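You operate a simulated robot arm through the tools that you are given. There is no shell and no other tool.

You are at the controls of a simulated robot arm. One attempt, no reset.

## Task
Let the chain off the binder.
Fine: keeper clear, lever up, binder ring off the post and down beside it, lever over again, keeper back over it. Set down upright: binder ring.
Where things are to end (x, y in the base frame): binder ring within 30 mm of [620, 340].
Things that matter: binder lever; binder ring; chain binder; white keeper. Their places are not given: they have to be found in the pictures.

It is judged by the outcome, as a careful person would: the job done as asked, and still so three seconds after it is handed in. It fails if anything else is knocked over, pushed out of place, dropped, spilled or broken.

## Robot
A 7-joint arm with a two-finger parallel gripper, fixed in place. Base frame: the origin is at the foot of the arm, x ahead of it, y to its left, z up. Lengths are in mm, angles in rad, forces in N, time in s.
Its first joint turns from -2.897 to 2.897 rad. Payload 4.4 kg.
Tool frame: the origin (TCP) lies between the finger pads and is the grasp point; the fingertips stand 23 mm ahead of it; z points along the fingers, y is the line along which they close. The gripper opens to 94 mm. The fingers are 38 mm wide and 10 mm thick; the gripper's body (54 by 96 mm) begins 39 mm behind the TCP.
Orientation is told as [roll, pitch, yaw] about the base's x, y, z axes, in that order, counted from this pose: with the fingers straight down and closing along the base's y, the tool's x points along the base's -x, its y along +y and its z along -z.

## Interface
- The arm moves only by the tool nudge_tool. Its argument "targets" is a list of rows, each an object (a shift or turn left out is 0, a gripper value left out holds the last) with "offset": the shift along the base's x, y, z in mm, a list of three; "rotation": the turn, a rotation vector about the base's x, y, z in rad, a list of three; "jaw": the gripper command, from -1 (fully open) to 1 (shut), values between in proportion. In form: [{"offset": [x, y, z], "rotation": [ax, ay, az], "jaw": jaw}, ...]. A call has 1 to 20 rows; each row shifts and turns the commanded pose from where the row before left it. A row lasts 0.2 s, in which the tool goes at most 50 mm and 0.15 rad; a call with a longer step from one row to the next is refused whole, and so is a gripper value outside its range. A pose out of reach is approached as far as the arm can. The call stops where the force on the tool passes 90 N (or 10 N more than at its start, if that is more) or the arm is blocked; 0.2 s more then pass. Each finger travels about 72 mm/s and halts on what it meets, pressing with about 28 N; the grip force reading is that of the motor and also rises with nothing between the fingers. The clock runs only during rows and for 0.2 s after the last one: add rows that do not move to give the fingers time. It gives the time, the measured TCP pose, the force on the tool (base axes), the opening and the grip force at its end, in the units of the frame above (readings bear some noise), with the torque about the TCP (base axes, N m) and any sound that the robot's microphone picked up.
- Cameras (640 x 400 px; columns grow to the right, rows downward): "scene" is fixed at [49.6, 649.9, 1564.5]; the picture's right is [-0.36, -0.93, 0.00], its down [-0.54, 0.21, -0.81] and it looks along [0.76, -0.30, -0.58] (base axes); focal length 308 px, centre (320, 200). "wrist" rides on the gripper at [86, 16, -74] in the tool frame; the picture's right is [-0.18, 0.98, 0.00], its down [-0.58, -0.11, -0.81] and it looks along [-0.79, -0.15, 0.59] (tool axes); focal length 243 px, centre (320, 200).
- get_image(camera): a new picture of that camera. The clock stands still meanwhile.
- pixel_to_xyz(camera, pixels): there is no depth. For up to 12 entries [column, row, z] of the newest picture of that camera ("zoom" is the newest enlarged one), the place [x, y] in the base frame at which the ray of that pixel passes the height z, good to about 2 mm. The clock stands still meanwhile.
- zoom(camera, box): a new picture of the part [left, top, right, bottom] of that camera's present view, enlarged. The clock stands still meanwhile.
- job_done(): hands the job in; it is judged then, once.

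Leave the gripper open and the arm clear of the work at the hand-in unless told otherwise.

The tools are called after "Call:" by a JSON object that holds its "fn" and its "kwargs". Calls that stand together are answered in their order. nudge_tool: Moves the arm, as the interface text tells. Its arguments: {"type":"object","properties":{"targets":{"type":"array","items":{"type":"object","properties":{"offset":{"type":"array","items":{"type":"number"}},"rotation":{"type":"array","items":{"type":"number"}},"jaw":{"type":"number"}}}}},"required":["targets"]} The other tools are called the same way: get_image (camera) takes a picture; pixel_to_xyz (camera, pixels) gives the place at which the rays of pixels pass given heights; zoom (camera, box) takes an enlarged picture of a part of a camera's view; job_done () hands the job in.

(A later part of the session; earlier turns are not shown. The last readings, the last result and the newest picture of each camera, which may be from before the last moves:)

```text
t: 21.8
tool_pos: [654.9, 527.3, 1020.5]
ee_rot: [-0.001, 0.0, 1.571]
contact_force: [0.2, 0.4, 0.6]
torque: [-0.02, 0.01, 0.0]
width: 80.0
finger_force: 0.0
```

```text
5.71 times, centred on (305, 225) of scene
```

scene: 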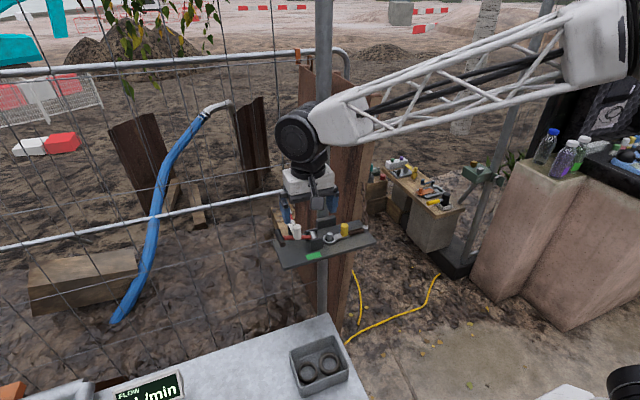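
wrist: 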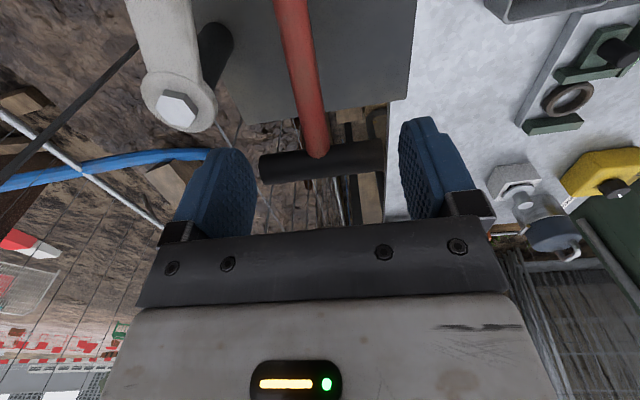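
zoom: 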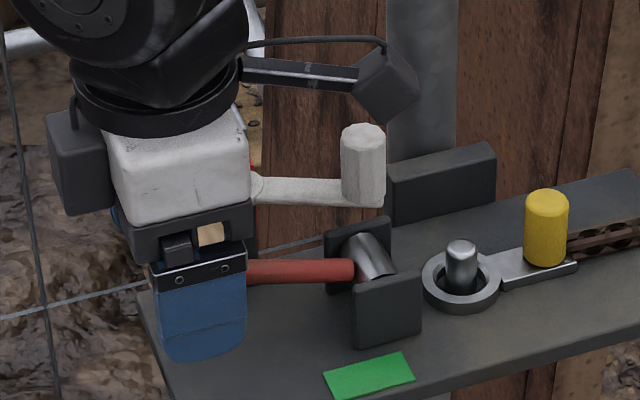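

T spans (260–383,157) between the fingers. I lower 3 mm more and close on the two ends.

Call:
{"fn": "nudge_tool", "kwargs": {"targets": [{"offset": [0, 0, -3]}, {"jaw": -0.35}, {"jaw": -0.1}, {"jaw": -0.1}, {"jaw": -0.1}]}}

Call:
{"fn": "get_image", "kwargs": {"camera": "wrist"}}

```text
t: 23.0
tool_pos: [655.1, 529.2, 1017.9]
ee_rot: [0.0, 0.001, 1.57]
contact_force: [-12.2, -0.7, 0.7]
torque: [-0.05, 0.09, -0.03]
width: 59.9
finger_force: 45.2
```

```text
taken
```

wrist: 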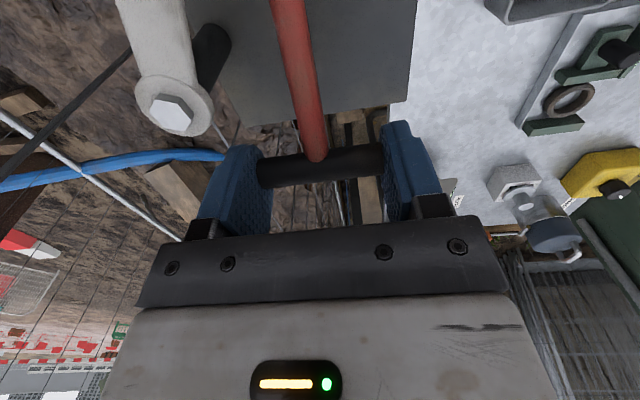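

Gripped at 59.9 mm. Now a first trial lift along the lever arc (pivot ≈ y 432, z 977): −3.6 y, +9.5 z.

Call:
{"fn": "nudge_tool", "kwargs": {"targets": [{"offset": [-0.4, -1.6, 4.8]}, {"offset": [0, -2.0, 4.7]}, {"offset": [0, 0, 0]}]}}

```text
t: 23.8
tool_pos: [654.5, 525.5, 1027.0]
ee_rot: [0.001, 0.001, 1.57]
contact_force: [3.4, 14.1, -8.9]
torque: [1.47, 0.29, -0.02]
width: 60.0
finger_force: 45.1
```

The lever follows; forces are small (mostly friction of the T turning in the pads). Continue the arc by 0.3 rad.

Call:
{"fn": "nudge_tool", "kwargs": {"targets": [{"offset": [0, -2.1, 4.7]}, {"offset": [0, -2.3, 4.5]}, {"offset": [0, -2.6, 4.4]}, {"offset": [0, -2.8, 4.2]}, {"offset": [0, 0, 0]}]}}

```text
t: 25.0
tool_pos: [654.3, 514.9, 1043.3]
ee_rot: [0.0, 0.001, 1.572]
contact_force: [10.6, 7.3, -10.1]
torque: [1.22, -0.17, 0.17]
width: 59.9
finger_force: 45.2
```

Tracking well. Next 0.4 rad of arc.

Call:
{"fn": "nudge_tool", "kwargs": {"targets": [{"offset": [-0.3, -3.0, 4.1]}, {"offset": [0, -3.2, 3.9]}, {"offset": [0, -3.4, 3.7]}, {"offset": [0, -3.6, 3.6]}, {"offset": [0, 0, 0]}]}}

Call:
{"fn": "nudge_tool", "kwargs": {"targets": [{"offset": [0, -3.8, 3.4]}, {"offset": [0, -3.9, 3.2]}, {"offset": [0, -4.1, 3.0]}, {"offset": [0, -4.2, 2.8]}, {"offset": [0, 0, 0]}]}}

Call:
{"fn": "zoom", "kwargs": {"camera": "scene", "box": [260, 180, 350, 260]}}

Call:
{"fn": "get_image", "kwargs": {"camera": "wrist"}}

```text
t: 26.2
tool_pos: [654.7, 502.9, 1059.4]
ee_rot: [0.0, -0.003, 1.569]
contact_force: [12.3, 17.8, -2.1]
torque: [1.55, -0.07, -0.05]
width: 59.9
finger_force: 44.8
```

```text
t: 27.4
tool_pos: [655.4, 485.8, 1071.8]
ee_rot: [0.0, 0.001, 1.572]
contact_force: [24.1, 14.8, 3.0]
torque: [1.25, -0.51, -0.01]
width: 59.9
finger_force: 44.8
```

```text
5.00 times, centred on (305, 220) of scene
```

zoom: 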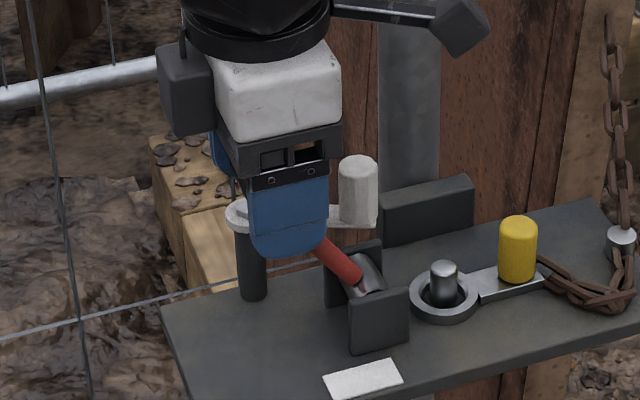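

```text
taken
```

wrist: 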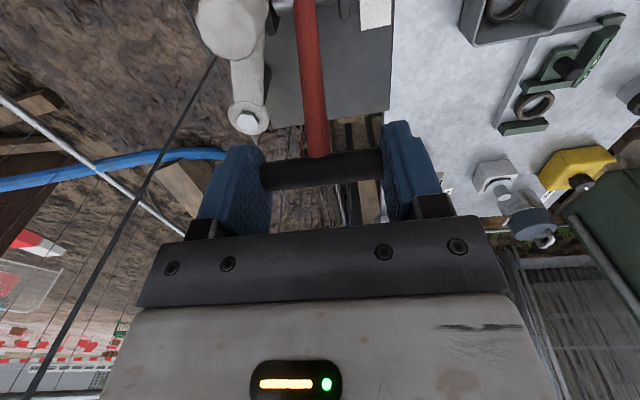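

The chain has gone slack and the indicator patch turned from green to white. I go on raising the lever to near upright.

Call:
{"fn": "nudge_tool", "kwargs": {"targets": [{"offset": [0.6, -4.4, 2.6]}, {"offset": [0, -4.5, 2.4]}, {"offset": [0, -4.6, 2.1]}, {"offset": [0, -4.7, 1.9]}, {"offset": [0, 0, 0]}]}}

Call:
{"fn": "nudge_tool", "kwargs": {"targets": [{"offset": [0, -4.8, 1.7]}, {"offset": [0, -4.9, 1.4]}, {"offset": [0, -4.9, 1.2]}, {"offset": [0, -5.0, 0.9]}, {"offset": [0, 0, 0]}]}}

```text
t: 28.6
tool_pos: [654.5, 466.2, 1079.6]
ee_rot: [-0.001, 0.0, 1.57]
contact_force: [19.5, 3.2, 2.0]
torque: [0.19, -0.19, -0.03]
width: 60.6
finger_force: 9.9
```

```text
t: 29.8
tool_pos: [655.4, 448.6, 1086.1]
ee_rot: [-0.001, 0.002, 1.572]
contact_force: [27.7, 11.4, -10.0]
torque: [1.38, -0.31, 0.19]
width: 60.0
finger_force: 45.4
```

Finger force dipped for a moment, so I check the T is still held, and relieve x by +0.7.

Call:
{"fn": "nudge_tool", "kwargs": {"targets": [{"offset": [0.7, 0, 0]}, {"offset": [0, 0, 0]}]}}

Call:
{"fn": "get_image", "kwargs": {"camera": "wrist"}}

Call:
{"fn": "zoom", "kwargs": {"camera": "scene", "box": [260, 180, 360, 260]}}

```text
t: 30.4
tool_pos: [654.2, 448.7, 1086.3]
ee_rot: [0.002, 0.0, 1.572]
contact_force: [3.1, 7.4, -9.2]
torque: [0.9, -0.38, -0.28]
width: 59.9
finger_force: 44.8
```

```text
taken
```

wrist: 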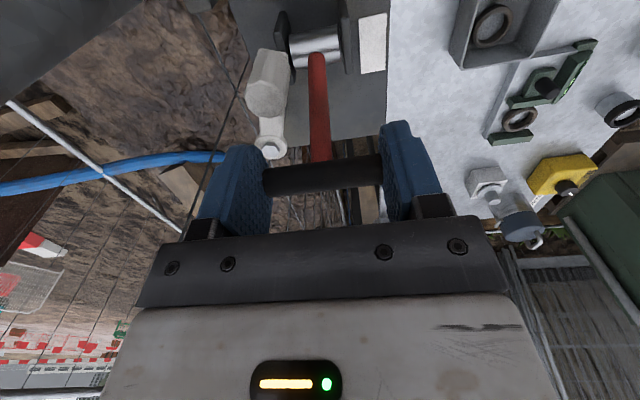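

```text
5.00 times, centred on (310, 220) of scene
```

zoom: 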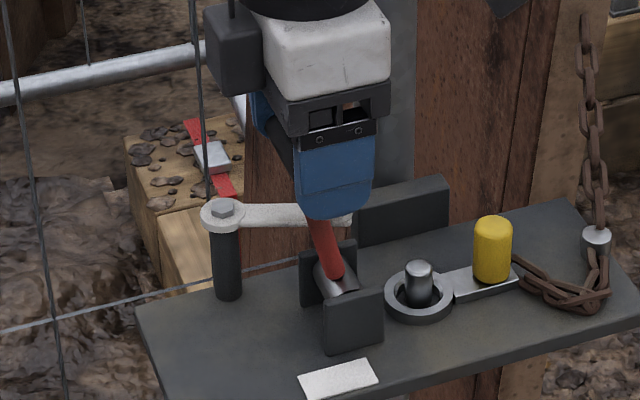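

Still held; lever is ~80°. Continue past vertical slowly, watching for an end stop.

Call:
{"fn": "nudge_tool", "kwargs": {"targets": [{"offset": [0, -5, 0.7]}, {"offset": [0, -5, 0.5]}, {"offset": [0, -5, 0.2]}, {"offset": [0, 0, 0]}]}}

Call:
{"fn": "nudge_tool", "kwargs": {"targets": [{"offset": [0, -5, -0.1]}, {"offset": [0, -5, -0.3]}, {"offset": [0, -5, -0.6]}, {"offset": [0, 0, 0]}]}}

```text
t: 31.4
tool_pos: [654.2, 432.9, 1088.1]
ee_rot: [0.0, 0.0, 1.571]
contact_force: [-3.6, 13.0, 1.5]
torque: [1.38, -0.06, 0.01]
width: 59.8
finger_force: 45.2
```

```text
t: 32.4
tool_pos: [652.6, 418.9, 1088.7]
ee_rot: [-0.001, -0.003, 1.573]
contact_force: [-26.9, 31.9, 19.8]
torque: [1.63, 0.32, -0.02]
width: 60.1
finger_force: 45.5
```

Resistance is rising (32 N in y): maybe an end stop a little past vertical. I probe 3 mm further with a small z correction.

Call:
{"fn": "nudge_tool", "kwargs": {"targets": [{"offset": [-0.7, -1.5, 0.3]}, {"offset": [0, -1.5, -0.2]}, {"offset": [0, 0, 0]}]}}

```text
t: 33.2
tool_pos: [654.4, 415.6, 1086.8]
ee_rot: [0.0, -0.001, 1.571]
contact_force: [-3.4, 69.6, 20.5]
torque: [0.83, 0.02, -0.09]
width: 59.9
finger_force: 45.0
```

That is the end stop (70 N at y≈416, ~8° past vertical). Back off 2 mm, then open and check the lever stays up.

Call:
{"fn": "nudge_tool", "kwargs": {"targets": [{"offset": [0, 2, -0.3]}, {"offset": [0, 0.5, -0.2]}, {"offset": [0, 0, 0]}]}}

Call:
{"fn": "nudge_tool", "kwargs": {"targets": [{"jaw": -0.45}, {"jaw": -0.7}, {"jaw": -0.7}]}}

Call:
{"fn": "get_image", "kwargs": {"camera": "wrist"}}

Call:
{"fn": "zoom", "kwargs": {"camera": "scene", "box": [260, 180, 360, 260]}}

```text
t: 34.0
tool_pos: [655.1, 417.9, 1086.9]
ee_rot: [-0.001, 0.0, 1.57]
contact_force: [-0.7, 24.6, 36.5]
torque: [-0.56, 0.21, -0.02]
width: 59.9
finger_force: 44.8
```

```text
t: 34.8
tool_pos: [654.3, 417.0, 1086.1]
ee_rot: [0.001, -0.001, 1.57]
contact_force: [0.3, -0.2, 0.1]
torque: [0.0, -0.01, -0.02]
width: 80.0
finger_force: 0.1
```

```text
taken
```

wrist: 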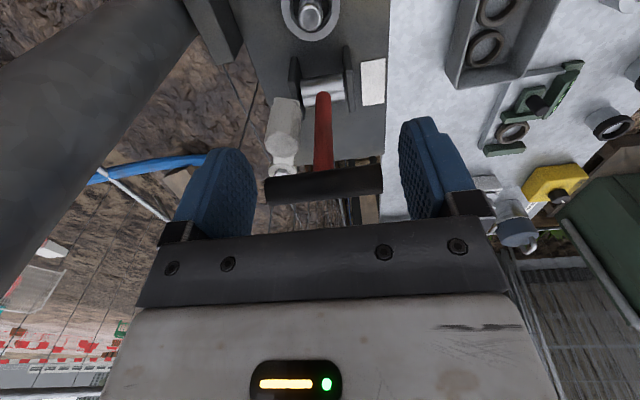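

```text
5.00 times, centred on (310, 220) of scene
```

zoom: 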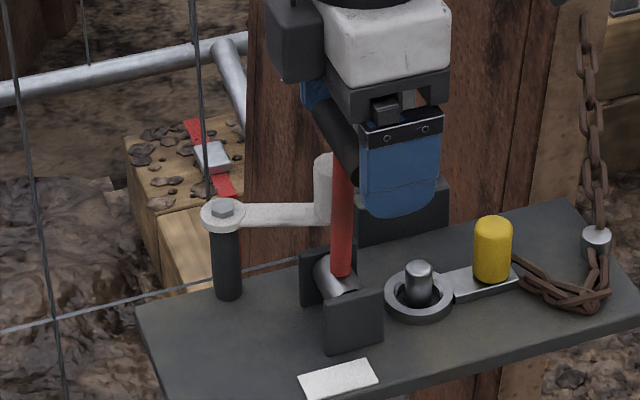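

Released with no force; the lever appears to stay up. I raise the tool 70 mm straight up and look again.

Call:
{"fn": "nudge_tool", "kwargs": {"targets": [{"offset": [0, 0, 15]}, {"offset": [0, 0, 25]}, {"offset": [0, 0, 35]}, {"offset": [0, 0, 0]}]}}

Call:
{"fn": "get_image", "kwargs": {"camera": "wrist"}}

Call:
{"fn": "zoom", "kwargs": {"camera": "scene", "box": [260, 180, 360, 260]}}

```text
t: 35.8
tool_pos: [655.6, 418.9, 1163.0]
ee_rot: [-0.001, 0.002, 1.57]
contact_force: [-0.1, -0.5, 0.1]
torque: [0.01, -0.02, 0.0]
width: 80.0
finger_force: 0.1
```

```text
taken
```

wrist: 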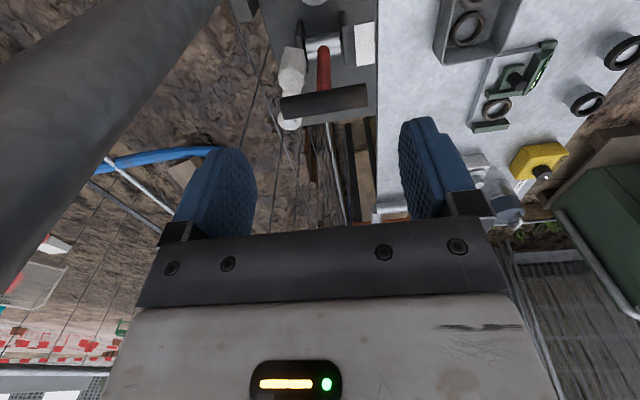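

```text
5.00 times, centred on (310, 220) of scene
```

zoom: 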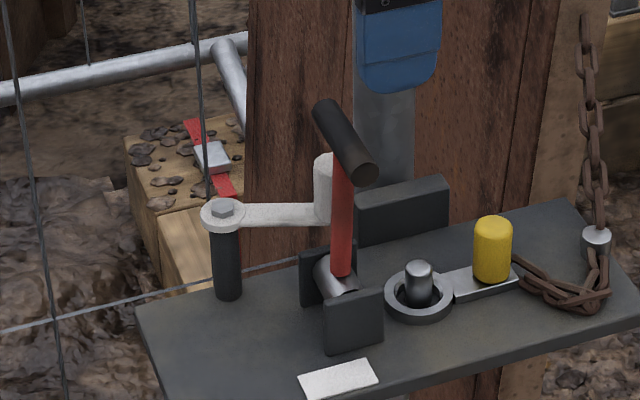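

The lever stands. I triangulate its T now: wrist ends (282,107),(369,96); scene front end (318.4,213.6).

Call:
{"fn": "pixel_to_xyz", "kwargs": {"camera": "wrist", "pixels": [[282, 107, 1075], [282, 107, 1090], [369, 96, 1075], [369, 96, 1090], [325, 101, 1080]]}}

Call:
{"fn": "pixel_to_xyz", "kwargs": {"camera": "scene", "pixels": [[318.4, 213.6, 1075], [318.4, 213.6, 1090], [311, 201.6, 1075], [311, 201.6, 1090]]}}

```text
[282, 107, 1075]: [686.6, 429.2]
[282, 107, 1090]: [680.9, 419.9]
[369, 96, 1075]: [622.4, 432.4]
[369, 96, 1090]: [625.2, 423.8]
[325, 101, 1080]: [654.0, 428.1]
```

```text
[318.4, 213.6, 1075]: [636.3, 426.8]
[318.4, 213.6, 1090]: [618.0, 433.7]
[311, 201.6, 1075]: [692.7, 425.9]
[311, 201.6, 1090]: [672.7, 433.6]
```

The T now stands at about (654,428,1084), the lever roughly vertical. Next is the ring: I move above the yellow knob (≈(647,343), top 1001) at height z≈1163, keeping yaw 1.571 so the camera is on the −y side, away from the lever.

Call:
{"fn": "nudge_tool", "kwargs": {"targets": [{"offset": [0, -25, 0]}, {"offset": [-3, -25, 0]}, {"offset": [-4, -26, 0]}, {"offset": [0, 0, 0]}]}}

Call:
{"fn": "get_image", "kwargs": {"camera": "wrist"}}

Call:
{"fn": "zoom", "kwargs": {"camera": "scene", "box": [290, 160, 410, 260]}}

```text
t: 36.8
tool_pos: [648.3, 340.7, 1159.6]
ee_rot: [0.001, 0.001, 1.57]
contact_force: [-0.4, -0.6, 0.1]
torque: [0.0, 0.01, 0.01]
width: 79.8
finger_force: 0.0
```

```text
taken
```

wrist: 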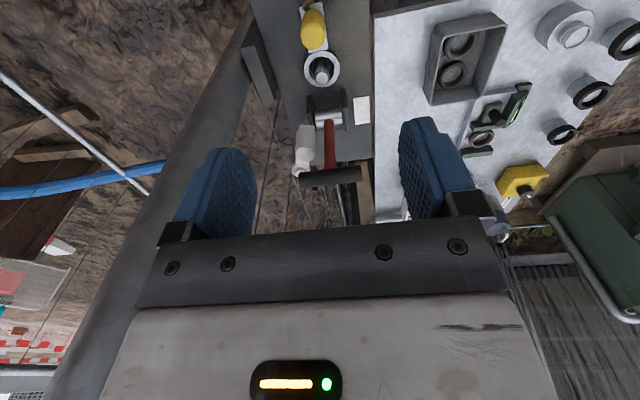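

```text
4.00 times, centred on (350, 210) of scene
```

zoom: 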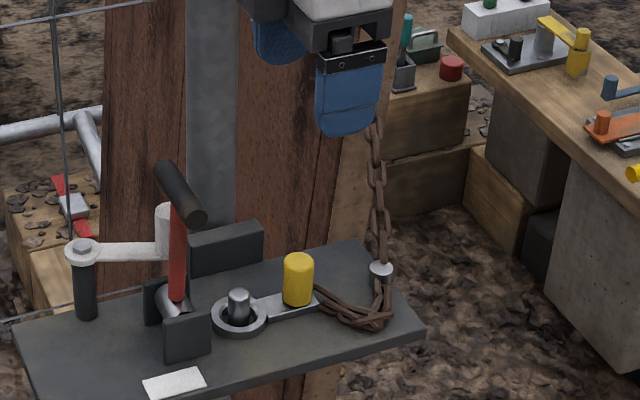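

Zooming on knob and ring at (315,30)/(321,70) in the wrist view for exact positions.

Call:
{"fn": "zoom", "kwargs": {"camera": "wrist", "box": [240, 0, 400, 100]}}

Call:
{"fn": "pixel_to_xyz", "kwargs": {"camera": "zoom", "pixels": [[298, 160, 1001], [298, 160, 990], [325, 275, 964], [325, 290, 982], [298, 160, 1010]]}}

```text
4.00 times, centred on (320, 50) of wrist
```

zoom: 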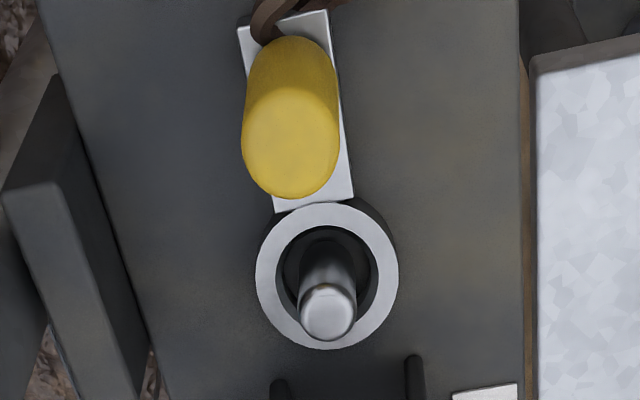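

```text
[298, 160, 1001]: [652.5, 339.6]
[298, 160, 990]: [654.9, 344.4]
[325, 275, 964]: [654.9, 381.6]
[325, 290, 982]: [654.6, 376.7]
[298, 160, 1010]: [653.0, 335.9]
```

Call:
{"fn": "pixel_to_xyz", "kwargs": {"camera": "zoom", "pixels": [[290, 143, 1001], [327, 275, 964], [327, 275, 960], [328, 312, 982], [238, 28, 960], [327, 10, 960], [276, 212, 960], [352, 196, 960]]}}

Call:
{"fn": "zoom", "kwargs": {"camera": "scene", "box": [320, 215, 380, 255]}}

Call:
{"fn": "pixel_to_xyz", "kwargs": {"camera": "zoom", "pixels": [[240, 110, 1001], [240, 110, 995], [240, 110, 1010], [100, 250, 960], [100, 250, 964]]}}

```text
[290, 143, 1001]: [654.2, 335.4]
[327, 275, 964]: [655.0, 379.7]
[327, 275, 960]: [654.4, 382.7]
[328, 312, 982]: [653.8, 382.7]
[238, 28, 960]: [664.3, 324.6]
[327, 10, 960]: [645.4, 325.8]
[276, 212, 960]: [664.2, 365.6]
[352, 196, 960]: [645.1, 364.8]
```

```text
10.00 times, centred on (350, 235) of scene
```

zoom: 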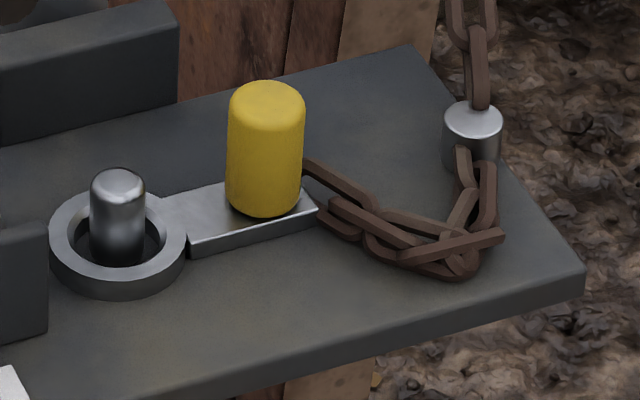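

```text
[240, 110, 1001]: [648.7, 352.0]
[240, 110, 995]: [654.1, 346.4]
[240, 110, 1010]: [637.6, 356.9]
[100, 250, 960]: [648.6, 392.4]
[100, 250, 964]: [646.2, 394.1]
```

Call:
{"fn": "pixel_to_xyz", "kwargs": {"camera": "zoom", "pixels": [[267, 98, 1001], [267, 98, 996], [118, 242, 964], [118, 180, 982], [330, 180, 960], [430, 230, 958], [490, 240, 958], [440, 275, 958], [316, 205, 964], [192, 245, 964], [168, 200, 964]]}}

```text
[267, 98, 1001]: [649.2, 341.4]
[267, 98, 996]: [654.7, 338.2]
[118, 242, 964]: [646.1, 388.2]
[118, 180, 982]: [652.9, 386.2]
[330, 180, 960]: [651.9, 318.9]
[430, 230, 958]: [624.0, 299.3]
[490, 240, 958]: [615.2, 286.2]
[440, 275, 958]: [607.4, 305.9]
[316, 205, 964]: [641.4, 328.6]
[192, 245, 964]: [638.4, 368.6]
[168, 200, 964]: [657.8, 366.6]
```

Consistent fix: knob axis ≈(654.5,338), top ≈996; ring/post axis ≈(653.5,384.5); tail top ≈960. I set the jaw to 44 mm, align, and descend to z≈1025, then check.

Call:
{"fn": "nudge_tool", "kwargs": {"targets": [{"offset": [6, -2.5, 0], "jaw": 0.06}, {"offset": [0, 0, -40]}, {"offset": [0, 0, -40]}, {"offset": [0, 0, -35]}, {"offset": [0, 0, -20]}, {"offset": [0, 0, 0]}]}}

Call:
{"fn": "get_image", "kwargs": {"camera": "wrist"}}

Call:
{"fn": "zoom", "kwargs": {"camera": "scene", "box": [290, 170, 390, 250]}}

```text
t: 38.2
tool_pos: [654.2, 340.5, 1024.5]
ee_rot: [0.001, -0.001, 1.571]
contact_force: [0.6, -0.2, 0.2]
torque: [-0.03, -0.01, 0.03]
width: 44.0
finger_force: 0.1
```

```text
taken
```

wrist: 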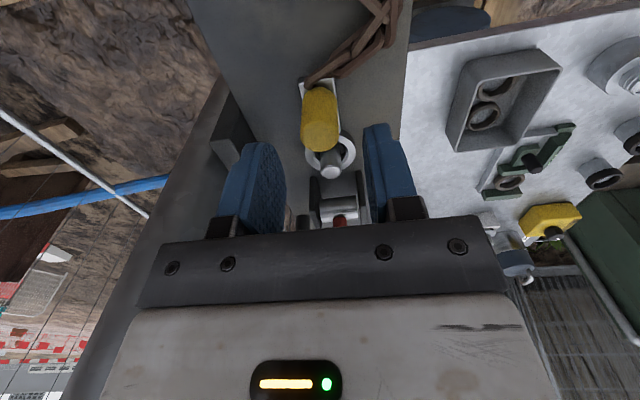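

```text
5.00 times, centred on (340, 210) of scene
```

zoom: 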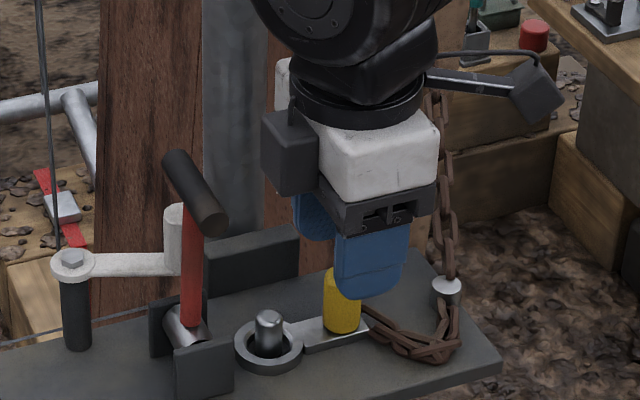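

Knob is on the centre line at (320,~135). I zoom to check its top face against the predicted grasp point before the last descent.

Call:
{"fn": "zoom", "kwargs": {"camera": "wrist", "box": [240, 60, 400, 220]}}

Call:
{"fn": "pixel_to_xyz", "kwargs": {"camera": "wrist", "pixels": [[320, 135, 996], [320, 135, 1001], [331, 157, 960], [331, 170, 982]]}}

```text
2.50 times, centred on (320, 140) of wrist
```

zoom: 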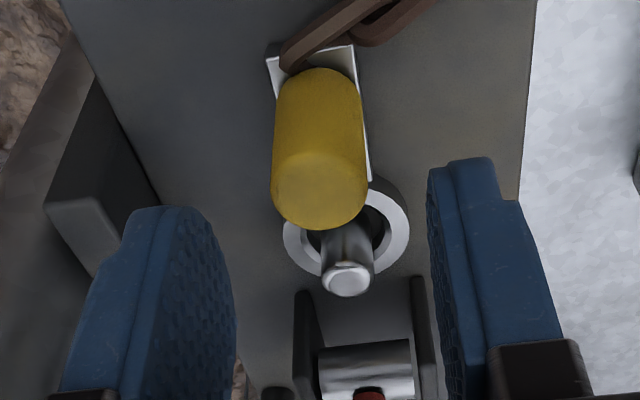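

```text
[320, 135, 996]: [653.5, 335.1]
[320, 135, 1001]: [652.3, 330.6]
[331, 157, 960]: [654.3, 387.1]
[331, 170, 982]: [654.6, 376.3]
```

Knob axis ≈(653.5,337). Shift −2.5 in y and descend to z≈987 (tips ≈964, just above the tail plate), then close.

Call:
{"fn": "nudge_tool", "kwargs": {"targets": [{"offset": [-0.5, -2.5, -12]}, {"offset": [0, 0, -13]}, {"offset": [0, 0, -12]}, {"offset": [0, 0, 0]}]}}

Call:
{"fn": "get_image", "kwargs": {"camera": "wrist"}}

Call:
{"fn": "zoom", "kwargs": {"camera": "scene", "box": [290, 170, 390, 250]}}

```text
t: 39.2
tool_pos: [654.5, 336.8, 988.5]
ee_rot: [0.0, -0.001, 1.57]
contact_force: [-0.5, 0.1, 0.9]
torque: [0.01, 0.02, -0.01]
width: 44.2
finger_force: 0.0
```

```text
taken
```

wrist: 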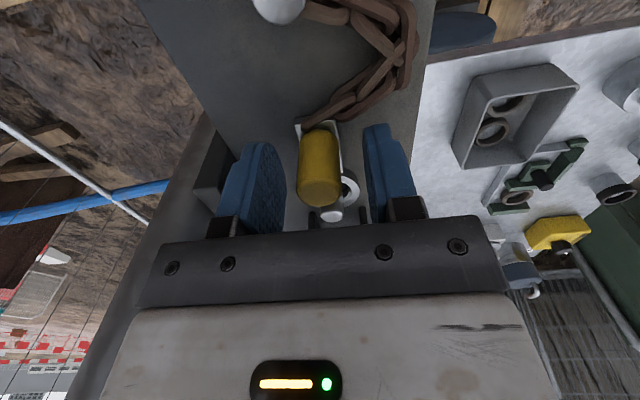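

```text
5.00 times, centred on (340, 210) of scene
```

zoom: 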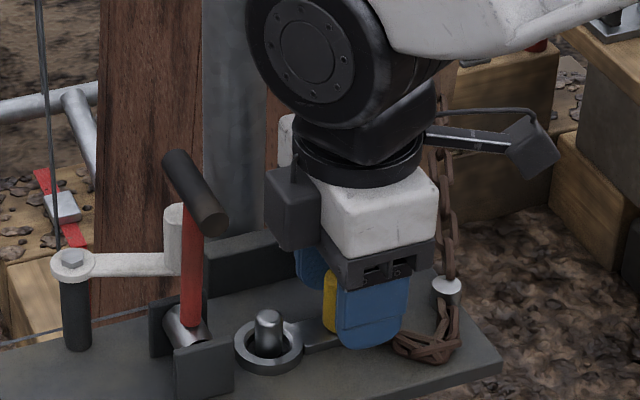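

Everything is clear and aligned; the fingers straddle the yellow knob. Close.

Call:
{"fn": "nudge_tool", "kwargs": {"targets": [{"jaw": 0.5}, {"jaw": 0.75}, {"jaw": 0.75}, {"jaw": 0.75}]}}

```text
t: 40.2
tool_pos: [654.5, 335.9, 989.3]
ee_rot: [0.001, 0.0, 1.572]
contact_force: [0.7, -0.5, 0.5]
torque: [-0.05, -0.02, 0.02]
width: 20.9
finger_force: 28.3
```

Gripped, 20.9 mm, no side force. Lift straight up slowly, first 12 mm.

Call:
{"fn": "nudge_tool", "kwargs": {"targets": [{"offset": [0, 0, 4]}, {"offset": [0, 0, 4]}, {"offset": [0, 0, 4]}, {"offset": [0, 0, 0]}]}}

Call:
{"fn": "zoom", "kwargs": {"camera": "scene", "box": [310, 200, 390, 260]}}

Call:
{"fn": "zoom", "kwargs": {"camera": "wrist", "box": [220, 80, 440, 240]}}

```text
t: 41.2
tool_pos: [652.8, 336.2, 1001.4]
ee_rot: [0.0, 0.001, 1.57]
contact_force: [0.5, 0.0, -0.7]
torque: [-0.02, -0.03, -0.01]
width: 21.1
finger_force: 28.0
```

```text
6.67 times, centred on (350, 230) of scene
```

zoom: 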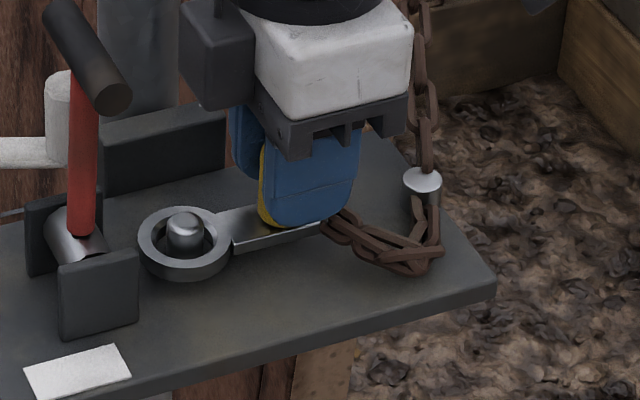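

```text
2.50 times, centred on (330, 160) of wrist
```

zoom: 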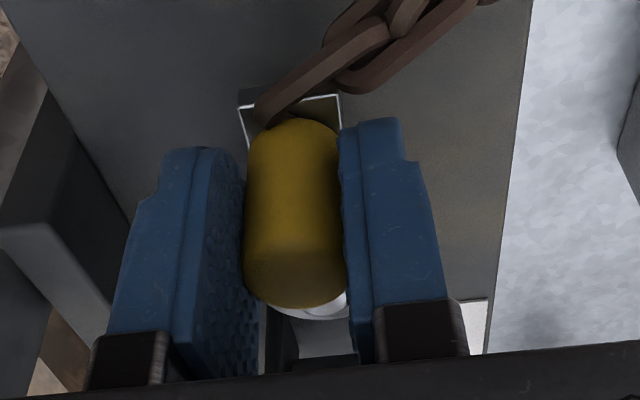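

The ring rises level with the knob. Lift another 30 mm to clear the post.

Call:
{"fn": "nudge_tool", "kwargs": {"targets": [{"offset": [0, 0, 6]}, {"offset": [0, 0, 8]}, {"offset": [0, 0, 8]}, {"offset": [0, 0, 8]}, {"offset": [0, 0, 0]}]}}

Call:
{"fn": "zoom", "kwargs": {"camera": "scene", "box": [310, 190, 390, 250]}}

```text
t: 42.4
tool_pos: [654.3, 336.0, 1031.6]
ee_rot: [0.002, 0.0, 1.57]
contact_force: [0.0, 0.2, -0.9]
torque: [-0.01, 0.02, 0.01]
width: 21.0
finger_force: 28.0
```

```text
6.67 times, centred on (350, 220) of scene
```

zoom: 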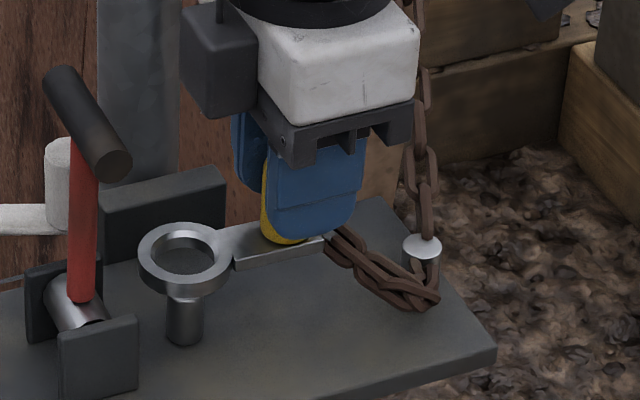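

The ring hangs above the post. I raise 8 mm more, shift by (−30,−34) toward a ring centre of about (624,350), and look before lowering.

Call:
{"fn": "nudge_tool", "kwargs": {"targets": [{"offset": [0, 0, 8]}, {"offset": [-5, -6, 0]}, {"offset": [-9, -10, 0]}, {"offset": [-9, -10, 0]}, {"offset": [-7, -8, 0]}, {"offset": [0, 0, 0]}]}}

Call:
{"fn": "zoom", "kwargs": {"camera": "scene", "box": [310, 190, 390, 250]}}

Call:
{"fn": "get_image", "kwargs": {"camera": "wrist"}}

```text
t: 43.8
tool_pos: [623.8, 303.8, 1040.0]
ee_rot: [0.0, -0.002, 1.571]
contact_force: [0.7, 0.5, -0.6]
torque: [0.03, 0.02, 0.0]
width: 20.9
finger_force: 28.0
```

```text
6.67 times, centred on (350, 220) of scene
```

zoom: 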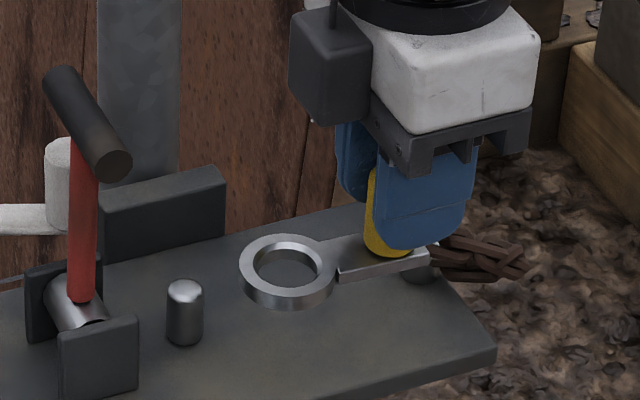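

```text
taken
```

wrist: 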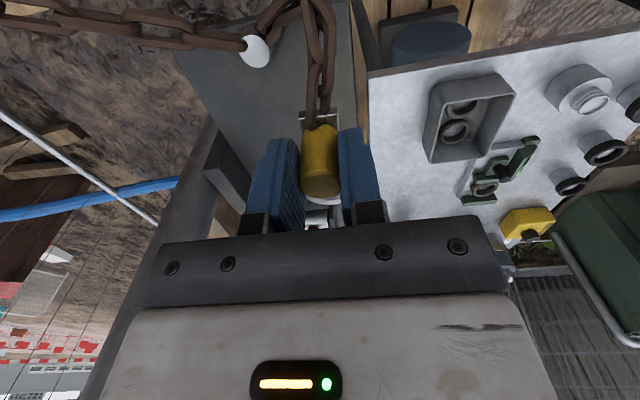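

Ring is over free plate. I check its centre: scene pixel (345.5,230.2) at z≈1010.

Call:
{"fn": "pixel_to_xyz", "kwargs": {"camera": "scene", "pixels": [[345.5, 230.2, 1010], [345.5, 230.2, 1005], [345.5, 230.2, 1015]]}}

```text
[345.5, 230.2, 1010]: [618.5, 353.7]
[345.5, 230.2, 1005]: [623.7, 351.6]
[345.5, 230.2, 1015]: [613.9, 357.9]
```

Ring centre ≈(622,352), fine. Lower 46 mm, then the last few mm slowly watching z-force.

Call:
{"fn": "nudge_tool", "kwargs": {"targets": [{"offset": [0, 0, -10]}, {"offset": [0, 0, -12]}, {"offset": [0, 0, -12]}, {"offset": [0, 0, -8]}, {"offset": [0, 0, -4]}, {"offset": [0, 0, 0]}]}}

Call:
{"fn": "zoom", "kwargs": {"camera": "scene", "box": [310, 190, 390, 250]}}

Call:
{"fn": "get_image", "kwargs": {"camera": "wrist"}}

```text
t: 45.2
tool_pos: [624.5, 302.4, 993.5]
ee_rot: [-0.001, 0.0, 1.573]
contact_force: [-3.9, 0.0, 16.5]
torque: [0.17, 0.29, 0.08]
width: 21.3
finger_force: 27.8
```

```text
6.67 times, centred on (350, 220) of scene
```

zoom: 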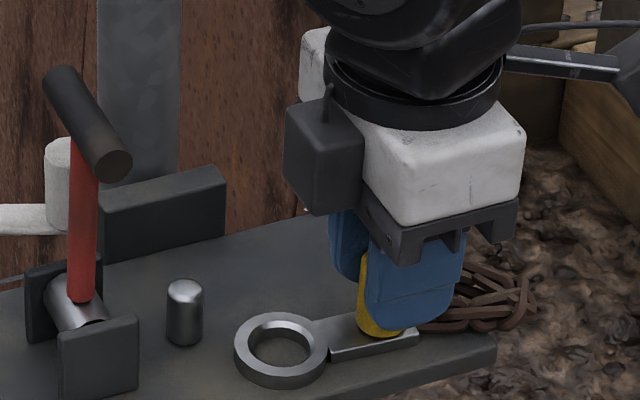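

```text
taken
```

wrist: 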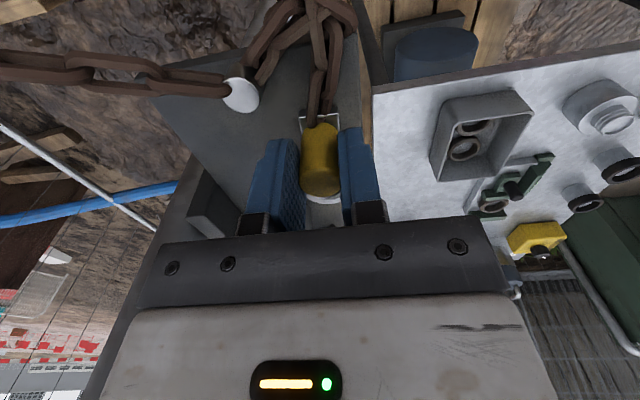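

Contact of ~16 N at z=993.5, about 4 mm above the expected height. I'll look closely at ring, tail and chain before going on.

Call:
{"fn": "zoom", "kwargs": {"camera": "scene", "box": [332, 222, 388, 257]}}

Call:
{"fn": "zoom", "kwargs": {"camera": "wrist", "box": [230, 0, 430, 230]}}

```text
11.43 times, centred on (360, 240) of scene
```

zoom: 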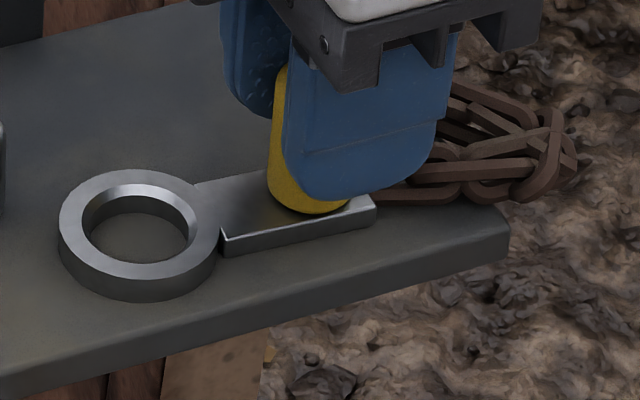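

```text
1.74 times, centred on (330, 115) of wrist
```

zoom: 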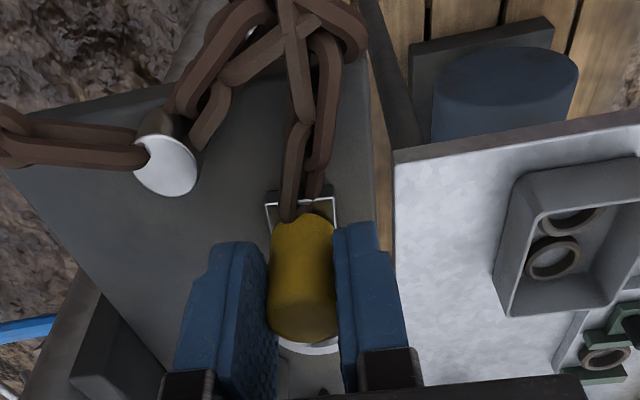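

The ring looks level and practically on the plate. I'll press 1 mm further to see whether it's firm contact.

Call:
{"fn": "nudge_tool", "kwargs": {"targets": [{"offset": [0, 0, -1]}, {"offset": [0, 0, 0]}]}}

```text
t: 45.8
tool_pos: [623.5, 301.9, 992.0]
ee_rot: [-0.002, 0.0, 1.571]
contact_force: [1.1, 1.4, 22.8]
torque: [0.21, 0.26, 0.02]
width: 21.1
finger_force: 28.0
```

Call:
{"fn": "zoom", "kwargs": {"camera": "scene", "box": [332, 222, 388, 257]}}

Call:
{"fn": "pixel_to_xyz", "kwargs": {"camera": "zoom", "pixels": [[140, 227, 960], [140, 227, 964], [140, 227, 956], [225, 243, 960], [372, 208, 960], [140, 297, 954], [62, 240, 954]]}}

```text
11.43 times, centred on (360, 240) of scene
```

zoom: 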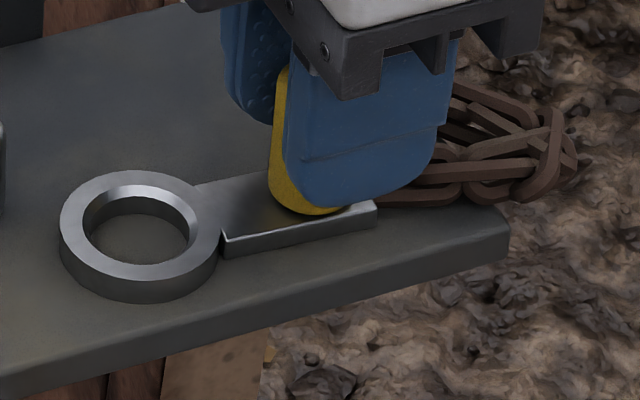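

```text
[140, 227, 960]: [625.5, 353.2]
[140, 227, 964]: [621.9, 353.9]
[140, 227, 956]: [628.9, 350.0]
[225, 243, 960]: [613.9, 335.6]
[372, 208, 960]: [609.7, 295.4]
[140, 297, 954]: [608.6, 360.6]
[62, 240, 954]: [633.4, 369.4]
```

The ring sits at plate level (centre ≈(625,352) for top z≈960). I ease off 0.7 mm and open the fingers gently.

Call:
{"fn": "nudge_tool", "kwargs": {"targets": [{"offset": [0, 0, 0.7]}, {"jaw": 0.5}, {"jaw": 0.3}, {"jaw": 0.06}, {"jaw": 0.06}]}}

Call:
{"fn": "zoom", "kwargs": {"camera": "scene", "box": [332, 222, 388, 257]}}

Call:
{"fn": "get_image", "kwargs": {"camera": "wrist"}}

```text
t: 47.0
tool_pos: [622.6, 303.2, 992.4]
ee_rot: [0.001, 0.0, 1.572]
contact_force: [-0.4, -1.1, 0.1]
torque: [-0.07, 0.0, -0.01]
width: 44.5
finger_force: 0.1
```

```text
11.43 times, centred on (360, 240) of scene
```

zoom: 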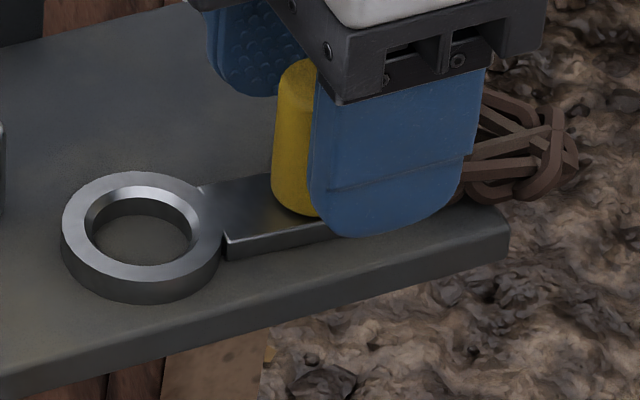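

```text
taken
```

wrist: 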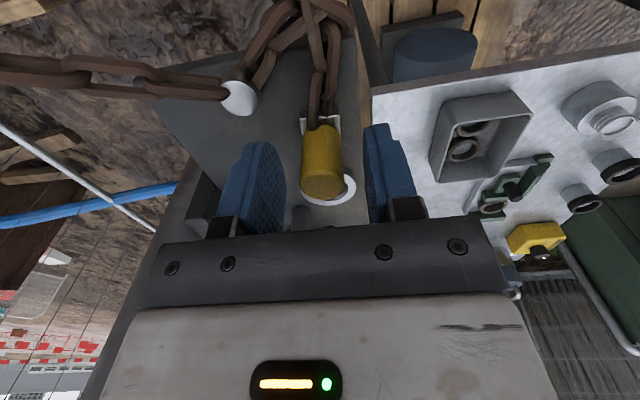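

The ring rests by itself. Retreat straight up, then view.

Call:
{"fn": "nudge_tool", "kwargs": {"targets": [{"offset": [0, 0, 10]}, {"offset": [0, 0, 20]}, {"offset": [0, 0, 35]}, {"offset": [0, 0, 45]}, {"offset": [0, 0, 40]}, {"offset": [0, 0, 0]}]}}

Call:
{"fn": "zoom", "kwargs": {"camera": "scene", "box": [280, 185, 390, 265]}}

Call:
{"fn": "zoom", "kwargs": {"camera": "wrist", "box": [230, 0, 410, 130]}}

```text
t: 48.4
tool_pos: [624.1, 302.1, 1142.4]
ee_rot: [-0.001, 0.0, 1.571]
contact_force: [-0.1, 0.4, -0.4]
torque: [0.02, -0.02, 0.02]
width: 43.9
finger_force: 0.0
```

```text
5.00 times, centred on (335, 225) of scene
```

zoom: 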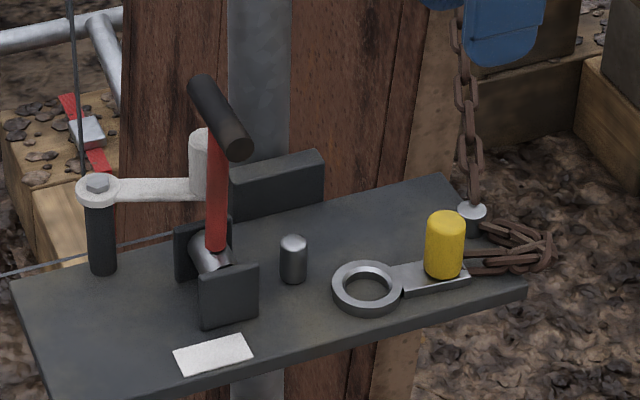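

```text
3.08 times, centred on (320, 65) of wrist
```

zoom: 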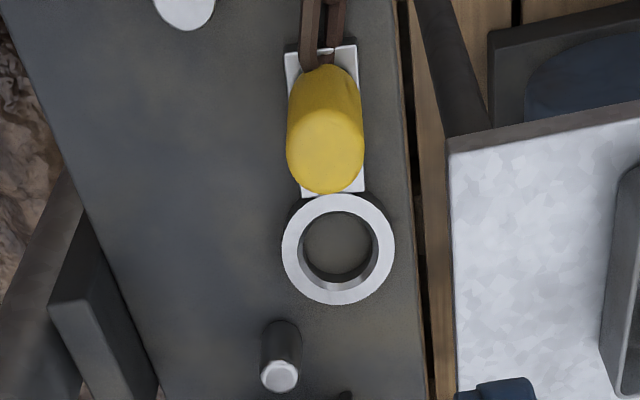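

The ring lies flat with knob up, beside the post. I check its coordinates in both views.

Call:
{"fn": "pixel_to_xyz", "kwargs": {"camera": "zoom", "pixels": [[339, 248, 960], [339, 248, 964], [326, 155, 996], [280, 375, 980]]}}

Call:
{"fn": "pixel_to_xyz", "kwargs": {"camera": "scene", "pixels": [[344.6, 242.0, 960], [344.6, 242.0, 964]]}}

```text
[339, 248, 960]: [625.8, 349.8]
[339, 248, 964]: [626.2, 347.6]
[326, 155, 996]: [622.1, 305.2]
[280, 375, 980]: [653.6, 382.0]
```

```text
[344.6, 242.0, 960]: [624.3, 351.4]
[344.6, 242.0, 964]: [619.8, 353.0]
```

Ring centre ≈(625,350): within about 11 mm of the target. Now the lever: rise, move above the T (≈(654.5,428,1082)) with an 80 mm opening, and check alignment at z≈1150.

Call:
{"fn": "nudge_tool", "kwargs": {"targets": [{"offset": [0, 0, 40], "jaw": -0.7}, {"offset": [10, 42, 0]}, {"offset": [10, 42, 0]}, {"offset": [10, 42, 0]}, {"offset": [0, 0, -25]}, {"offset": [0, 0, 0]}]}}

Call:
{"fn": "get_image", "kwargs": {"camera": "wrist"}}

Call:
{"fn": "zoom", "kwargs": {"camera": "scene", "box": [270, 165, 370, 245]}}

```text
t: 49.8
tool_pos: [653.3, 428.3, 1157.0]
ee_rot: [-0.001, -0.001, 1.572]
contact_force: [-0.2, 0.2, 0.2]
torque: [0.02, -0.01, 0.01]
width: 79.9
finger_force: 0.1
```

```text
taken
```

wrist: 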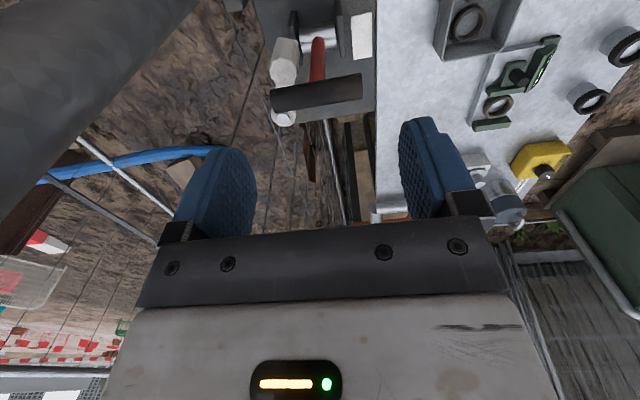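

```text
5.00 times, centred on (320, 205) of scene
```

zoom: 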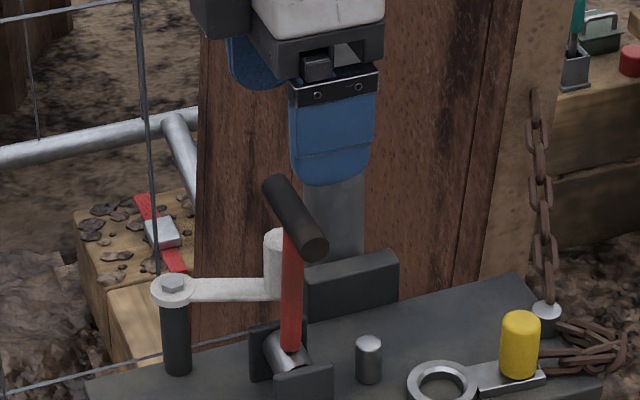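

T shows at (271–362, 93) in the wrist view. I cast its centre and ends at two heights, plus the scene's T front end (zoom (315,247) → px (319,214.4)).

Call:
{"fn": "pixel_to_xyz", "kwargs": {"camera": "wrist", "pixels": [[272, 99, 1080], [362, 87, 1080], [317, 93, 1080], [317, 93, 1090]]}}

Call:
{"fn": "pixel_to_xyz", "kwargs": {"camera": "scene", "pixels": [[319, 214.4, 1075], [319, 214.4, 1080], [319, 214.4, 1085]]}}

```text
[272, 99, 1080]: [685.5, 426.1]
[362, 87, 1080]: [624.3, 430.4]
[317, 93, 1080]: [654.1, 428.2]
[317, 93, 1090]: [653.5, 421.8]
```

```text
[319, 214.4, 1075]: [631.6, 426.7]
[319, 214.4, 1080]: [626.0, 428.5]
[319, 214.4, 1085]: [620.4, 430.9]
```

T centre ≈(654.5,428.3,1080.5). I also fix the axle: wrist (318,29), scene (313,235.4).

Call:
{"fn": "zoom", "kwargs": {"camera": "wrist", "box": [260, 0, 380, 80]}}

Call:
{"fn": "zoom", "kwargs": {"camera": "scene", "box": [295, 205, 343, 250]}}

```text
5.00 times, centred on (320, 40) of wrist
```

zoom: 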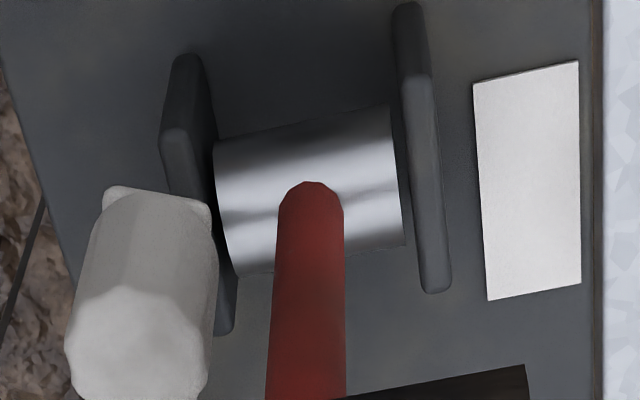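

```text
8.89 times, centred on (319, 228) of scene
```

zoom: 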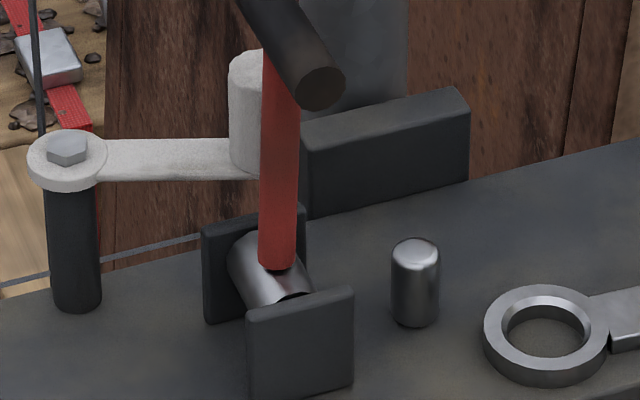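

Call:
{"fn": "pixel_to_xyz", "kwargs": {"camera": "wrist", "pixels": [[318.4, 38, 980], [318.4, 38, 990], [300, 30, 975], [338, 28, 975]]}}

Call:
{"fn": "pixel_to_xyz", "kwargs": {"camera": "scene", "pixels": [[314.3, 235.6, 980], [314.3, 235.6, 990], [314.3, 235.6, 1000]]}}

```text
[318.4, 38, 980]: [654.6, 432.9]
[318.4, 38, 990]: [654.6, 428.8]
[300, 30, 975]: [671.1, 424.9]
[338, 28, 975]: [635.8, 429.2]
```

```text
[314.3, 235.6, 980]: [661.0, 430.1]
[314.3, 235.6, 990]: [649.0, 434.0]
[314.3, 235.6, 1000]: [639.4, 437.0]
```

Pivot ≈(y 432, z 977), radius ≈102. I descend onto the T: TCP to z≈1089, fingers either side of its ends.

Call:
{"fn": "nudge_tool", "kwargs": {"targets": [{"offset": [1, 0, -25]}, {"offset": [0, 0, -23]}, {"offset": [0, 0, -12]}, {"offset": [0, 0, -8]}, {"offset": [0, 0, 0]}]}}

Call:
{"fn": "get_image", "kwargs": {"camera": "wrist"}}

Call:
{"fn": "zoom", "kwargs": {"camera": "scene", "box": [270, 165, 370, 245]}}

```text
t: 51.0
tool_pos: [654.6, 428.6, 1088.1]
ee_rot: [0.0, -0.001, 1.571]
contact_force: [0.1, -0.7, 0.0]
torque: [-0.04, 0.02, 0.01]
width: 80.0
finger_force: 0.0
```

```text
taken
```

wrist: 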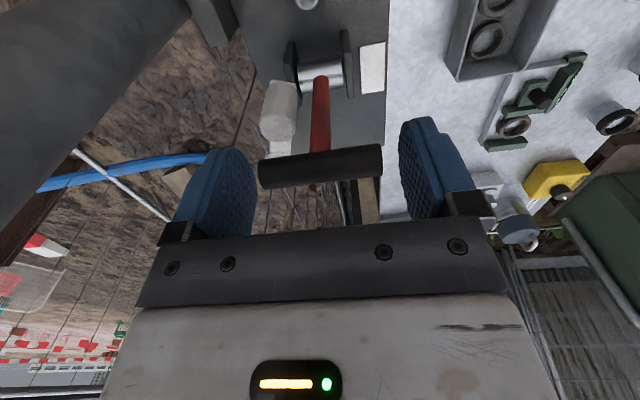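

```text
5.00 times, centred on (320, 205) of scene
```

zoom: 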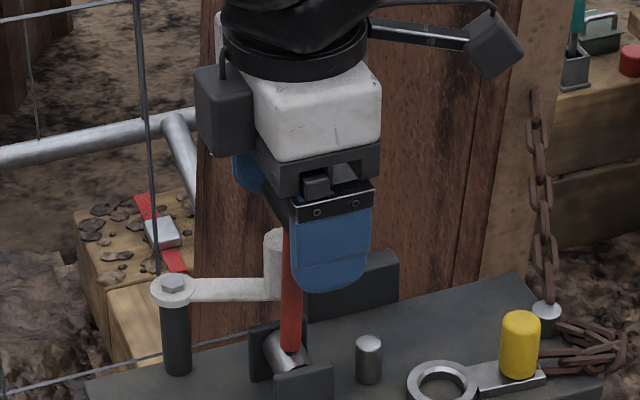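

T is centred at (321,165). Close on it.

Call:
{"fn": "nudge_tool", "kwargs": {"targets": [{"jaw": -0.35}, {"jaw": -0.1}, {"jaw": -0.1}, {"jaw": -0.1}]}}

```text
t: 52.0
tool_pos: [654.6, 428.4, 1089.4]
ee_rot: [0.002, 0.0, 1.57]
contact_force: [10.5, 1.7, -3.0]
torque: [0.14, -0.38, 0.0]
width: 59.9
finger_force: 44.6
```

Now the lever goes back over along the arc, in small pieces with force checks.

Call:
{"fn": "nudge_tool", "kwargs": {"targets": [{"offset": [0.3, 5.5, 0]}, {"offset": [0, 5.5, -0.2]}, {"offset": [0, 5.1, -0.5]}, {"offset": [0, 5.1, -0.7]}, {"offset": [0, 0, 0]}]}}

```text
t: 53.2
tool_pos: [654.8, 450.9, 1088.6]
ee_rot: [0.003, 0.0, 1.572]
contact_force: [19.4, -2.5, -11.3]
torque: [-0.01, 0.17, -0.02]
width: 60.5
finger_force: 9.6
```

Finger force reads low for a moment again; I check with a picture and a still row.

Call:
{"fn": "nudge_tool", "kwargs": {"targets": [{"offset": [0.5, 0, 0]}, {"offset": [0, 0, 0]}]}}

Call:
{"fn": "get_image", "kwargs": {"camera": "wrist"}}

```text
t: 53.8
tool_pos: [654.8, 450.9, 1087.6]
ee_rot: [0.0, 0.001, 1.57]
contact_force: [7.6, 4.8, -10.9]
torque: [0.73, 0.12, -0.03]
width: 59.8
finger_force: 45.5
```

```text
taken
```

wrist: 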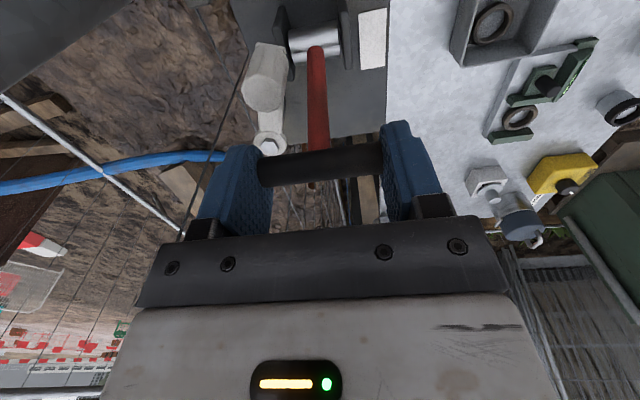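

Held well and following (T at (320,163)). Continue the arc.

Call:
{"fn": "nudge_tool", "kwargs": {"targets": [{"offset": [0, 5.0, -1.0]}, {"offset": [0, 5.0, -1.2]}, {"offset": [0, 4.9, -1.5]}, {"offset": [0, 4.9, -1.8]}, {"offset": [0, 0, 0]}]}}

Call:
{"fn": "nudge_tool", "kwargs": {"targets": [{"offset": [0, 4.7, -2.0]}, {"offset": [0, 4.6, -2.2]}, {"offset": [0, 4.5, -2.5]}, {"offset": [0, 4.4, -2.6]}, {"offset": [0, 0, 0]}]}}

```text
t: 55.0
tool_pos: [655.0, 469.7, 1082.2]
ee_rot: [0.001, 0.001, 1.571]
contact_force: [-40.5, -11.3, 3.9]
torque: [-1.34, 0.68, 0.04]
width: 59.8
finger_force: 45.0
```

```text
t: 56.2
tool_pos: [654.2, 489.0, 1075.5]
ee_rot: [-0.001, -0.002, 1.57]
contact_force: [-20.4, 0.3, 4.9]
torque: [-0.31, 0.4, -0.07]
width: 60.9
finger_force: 10.9
```

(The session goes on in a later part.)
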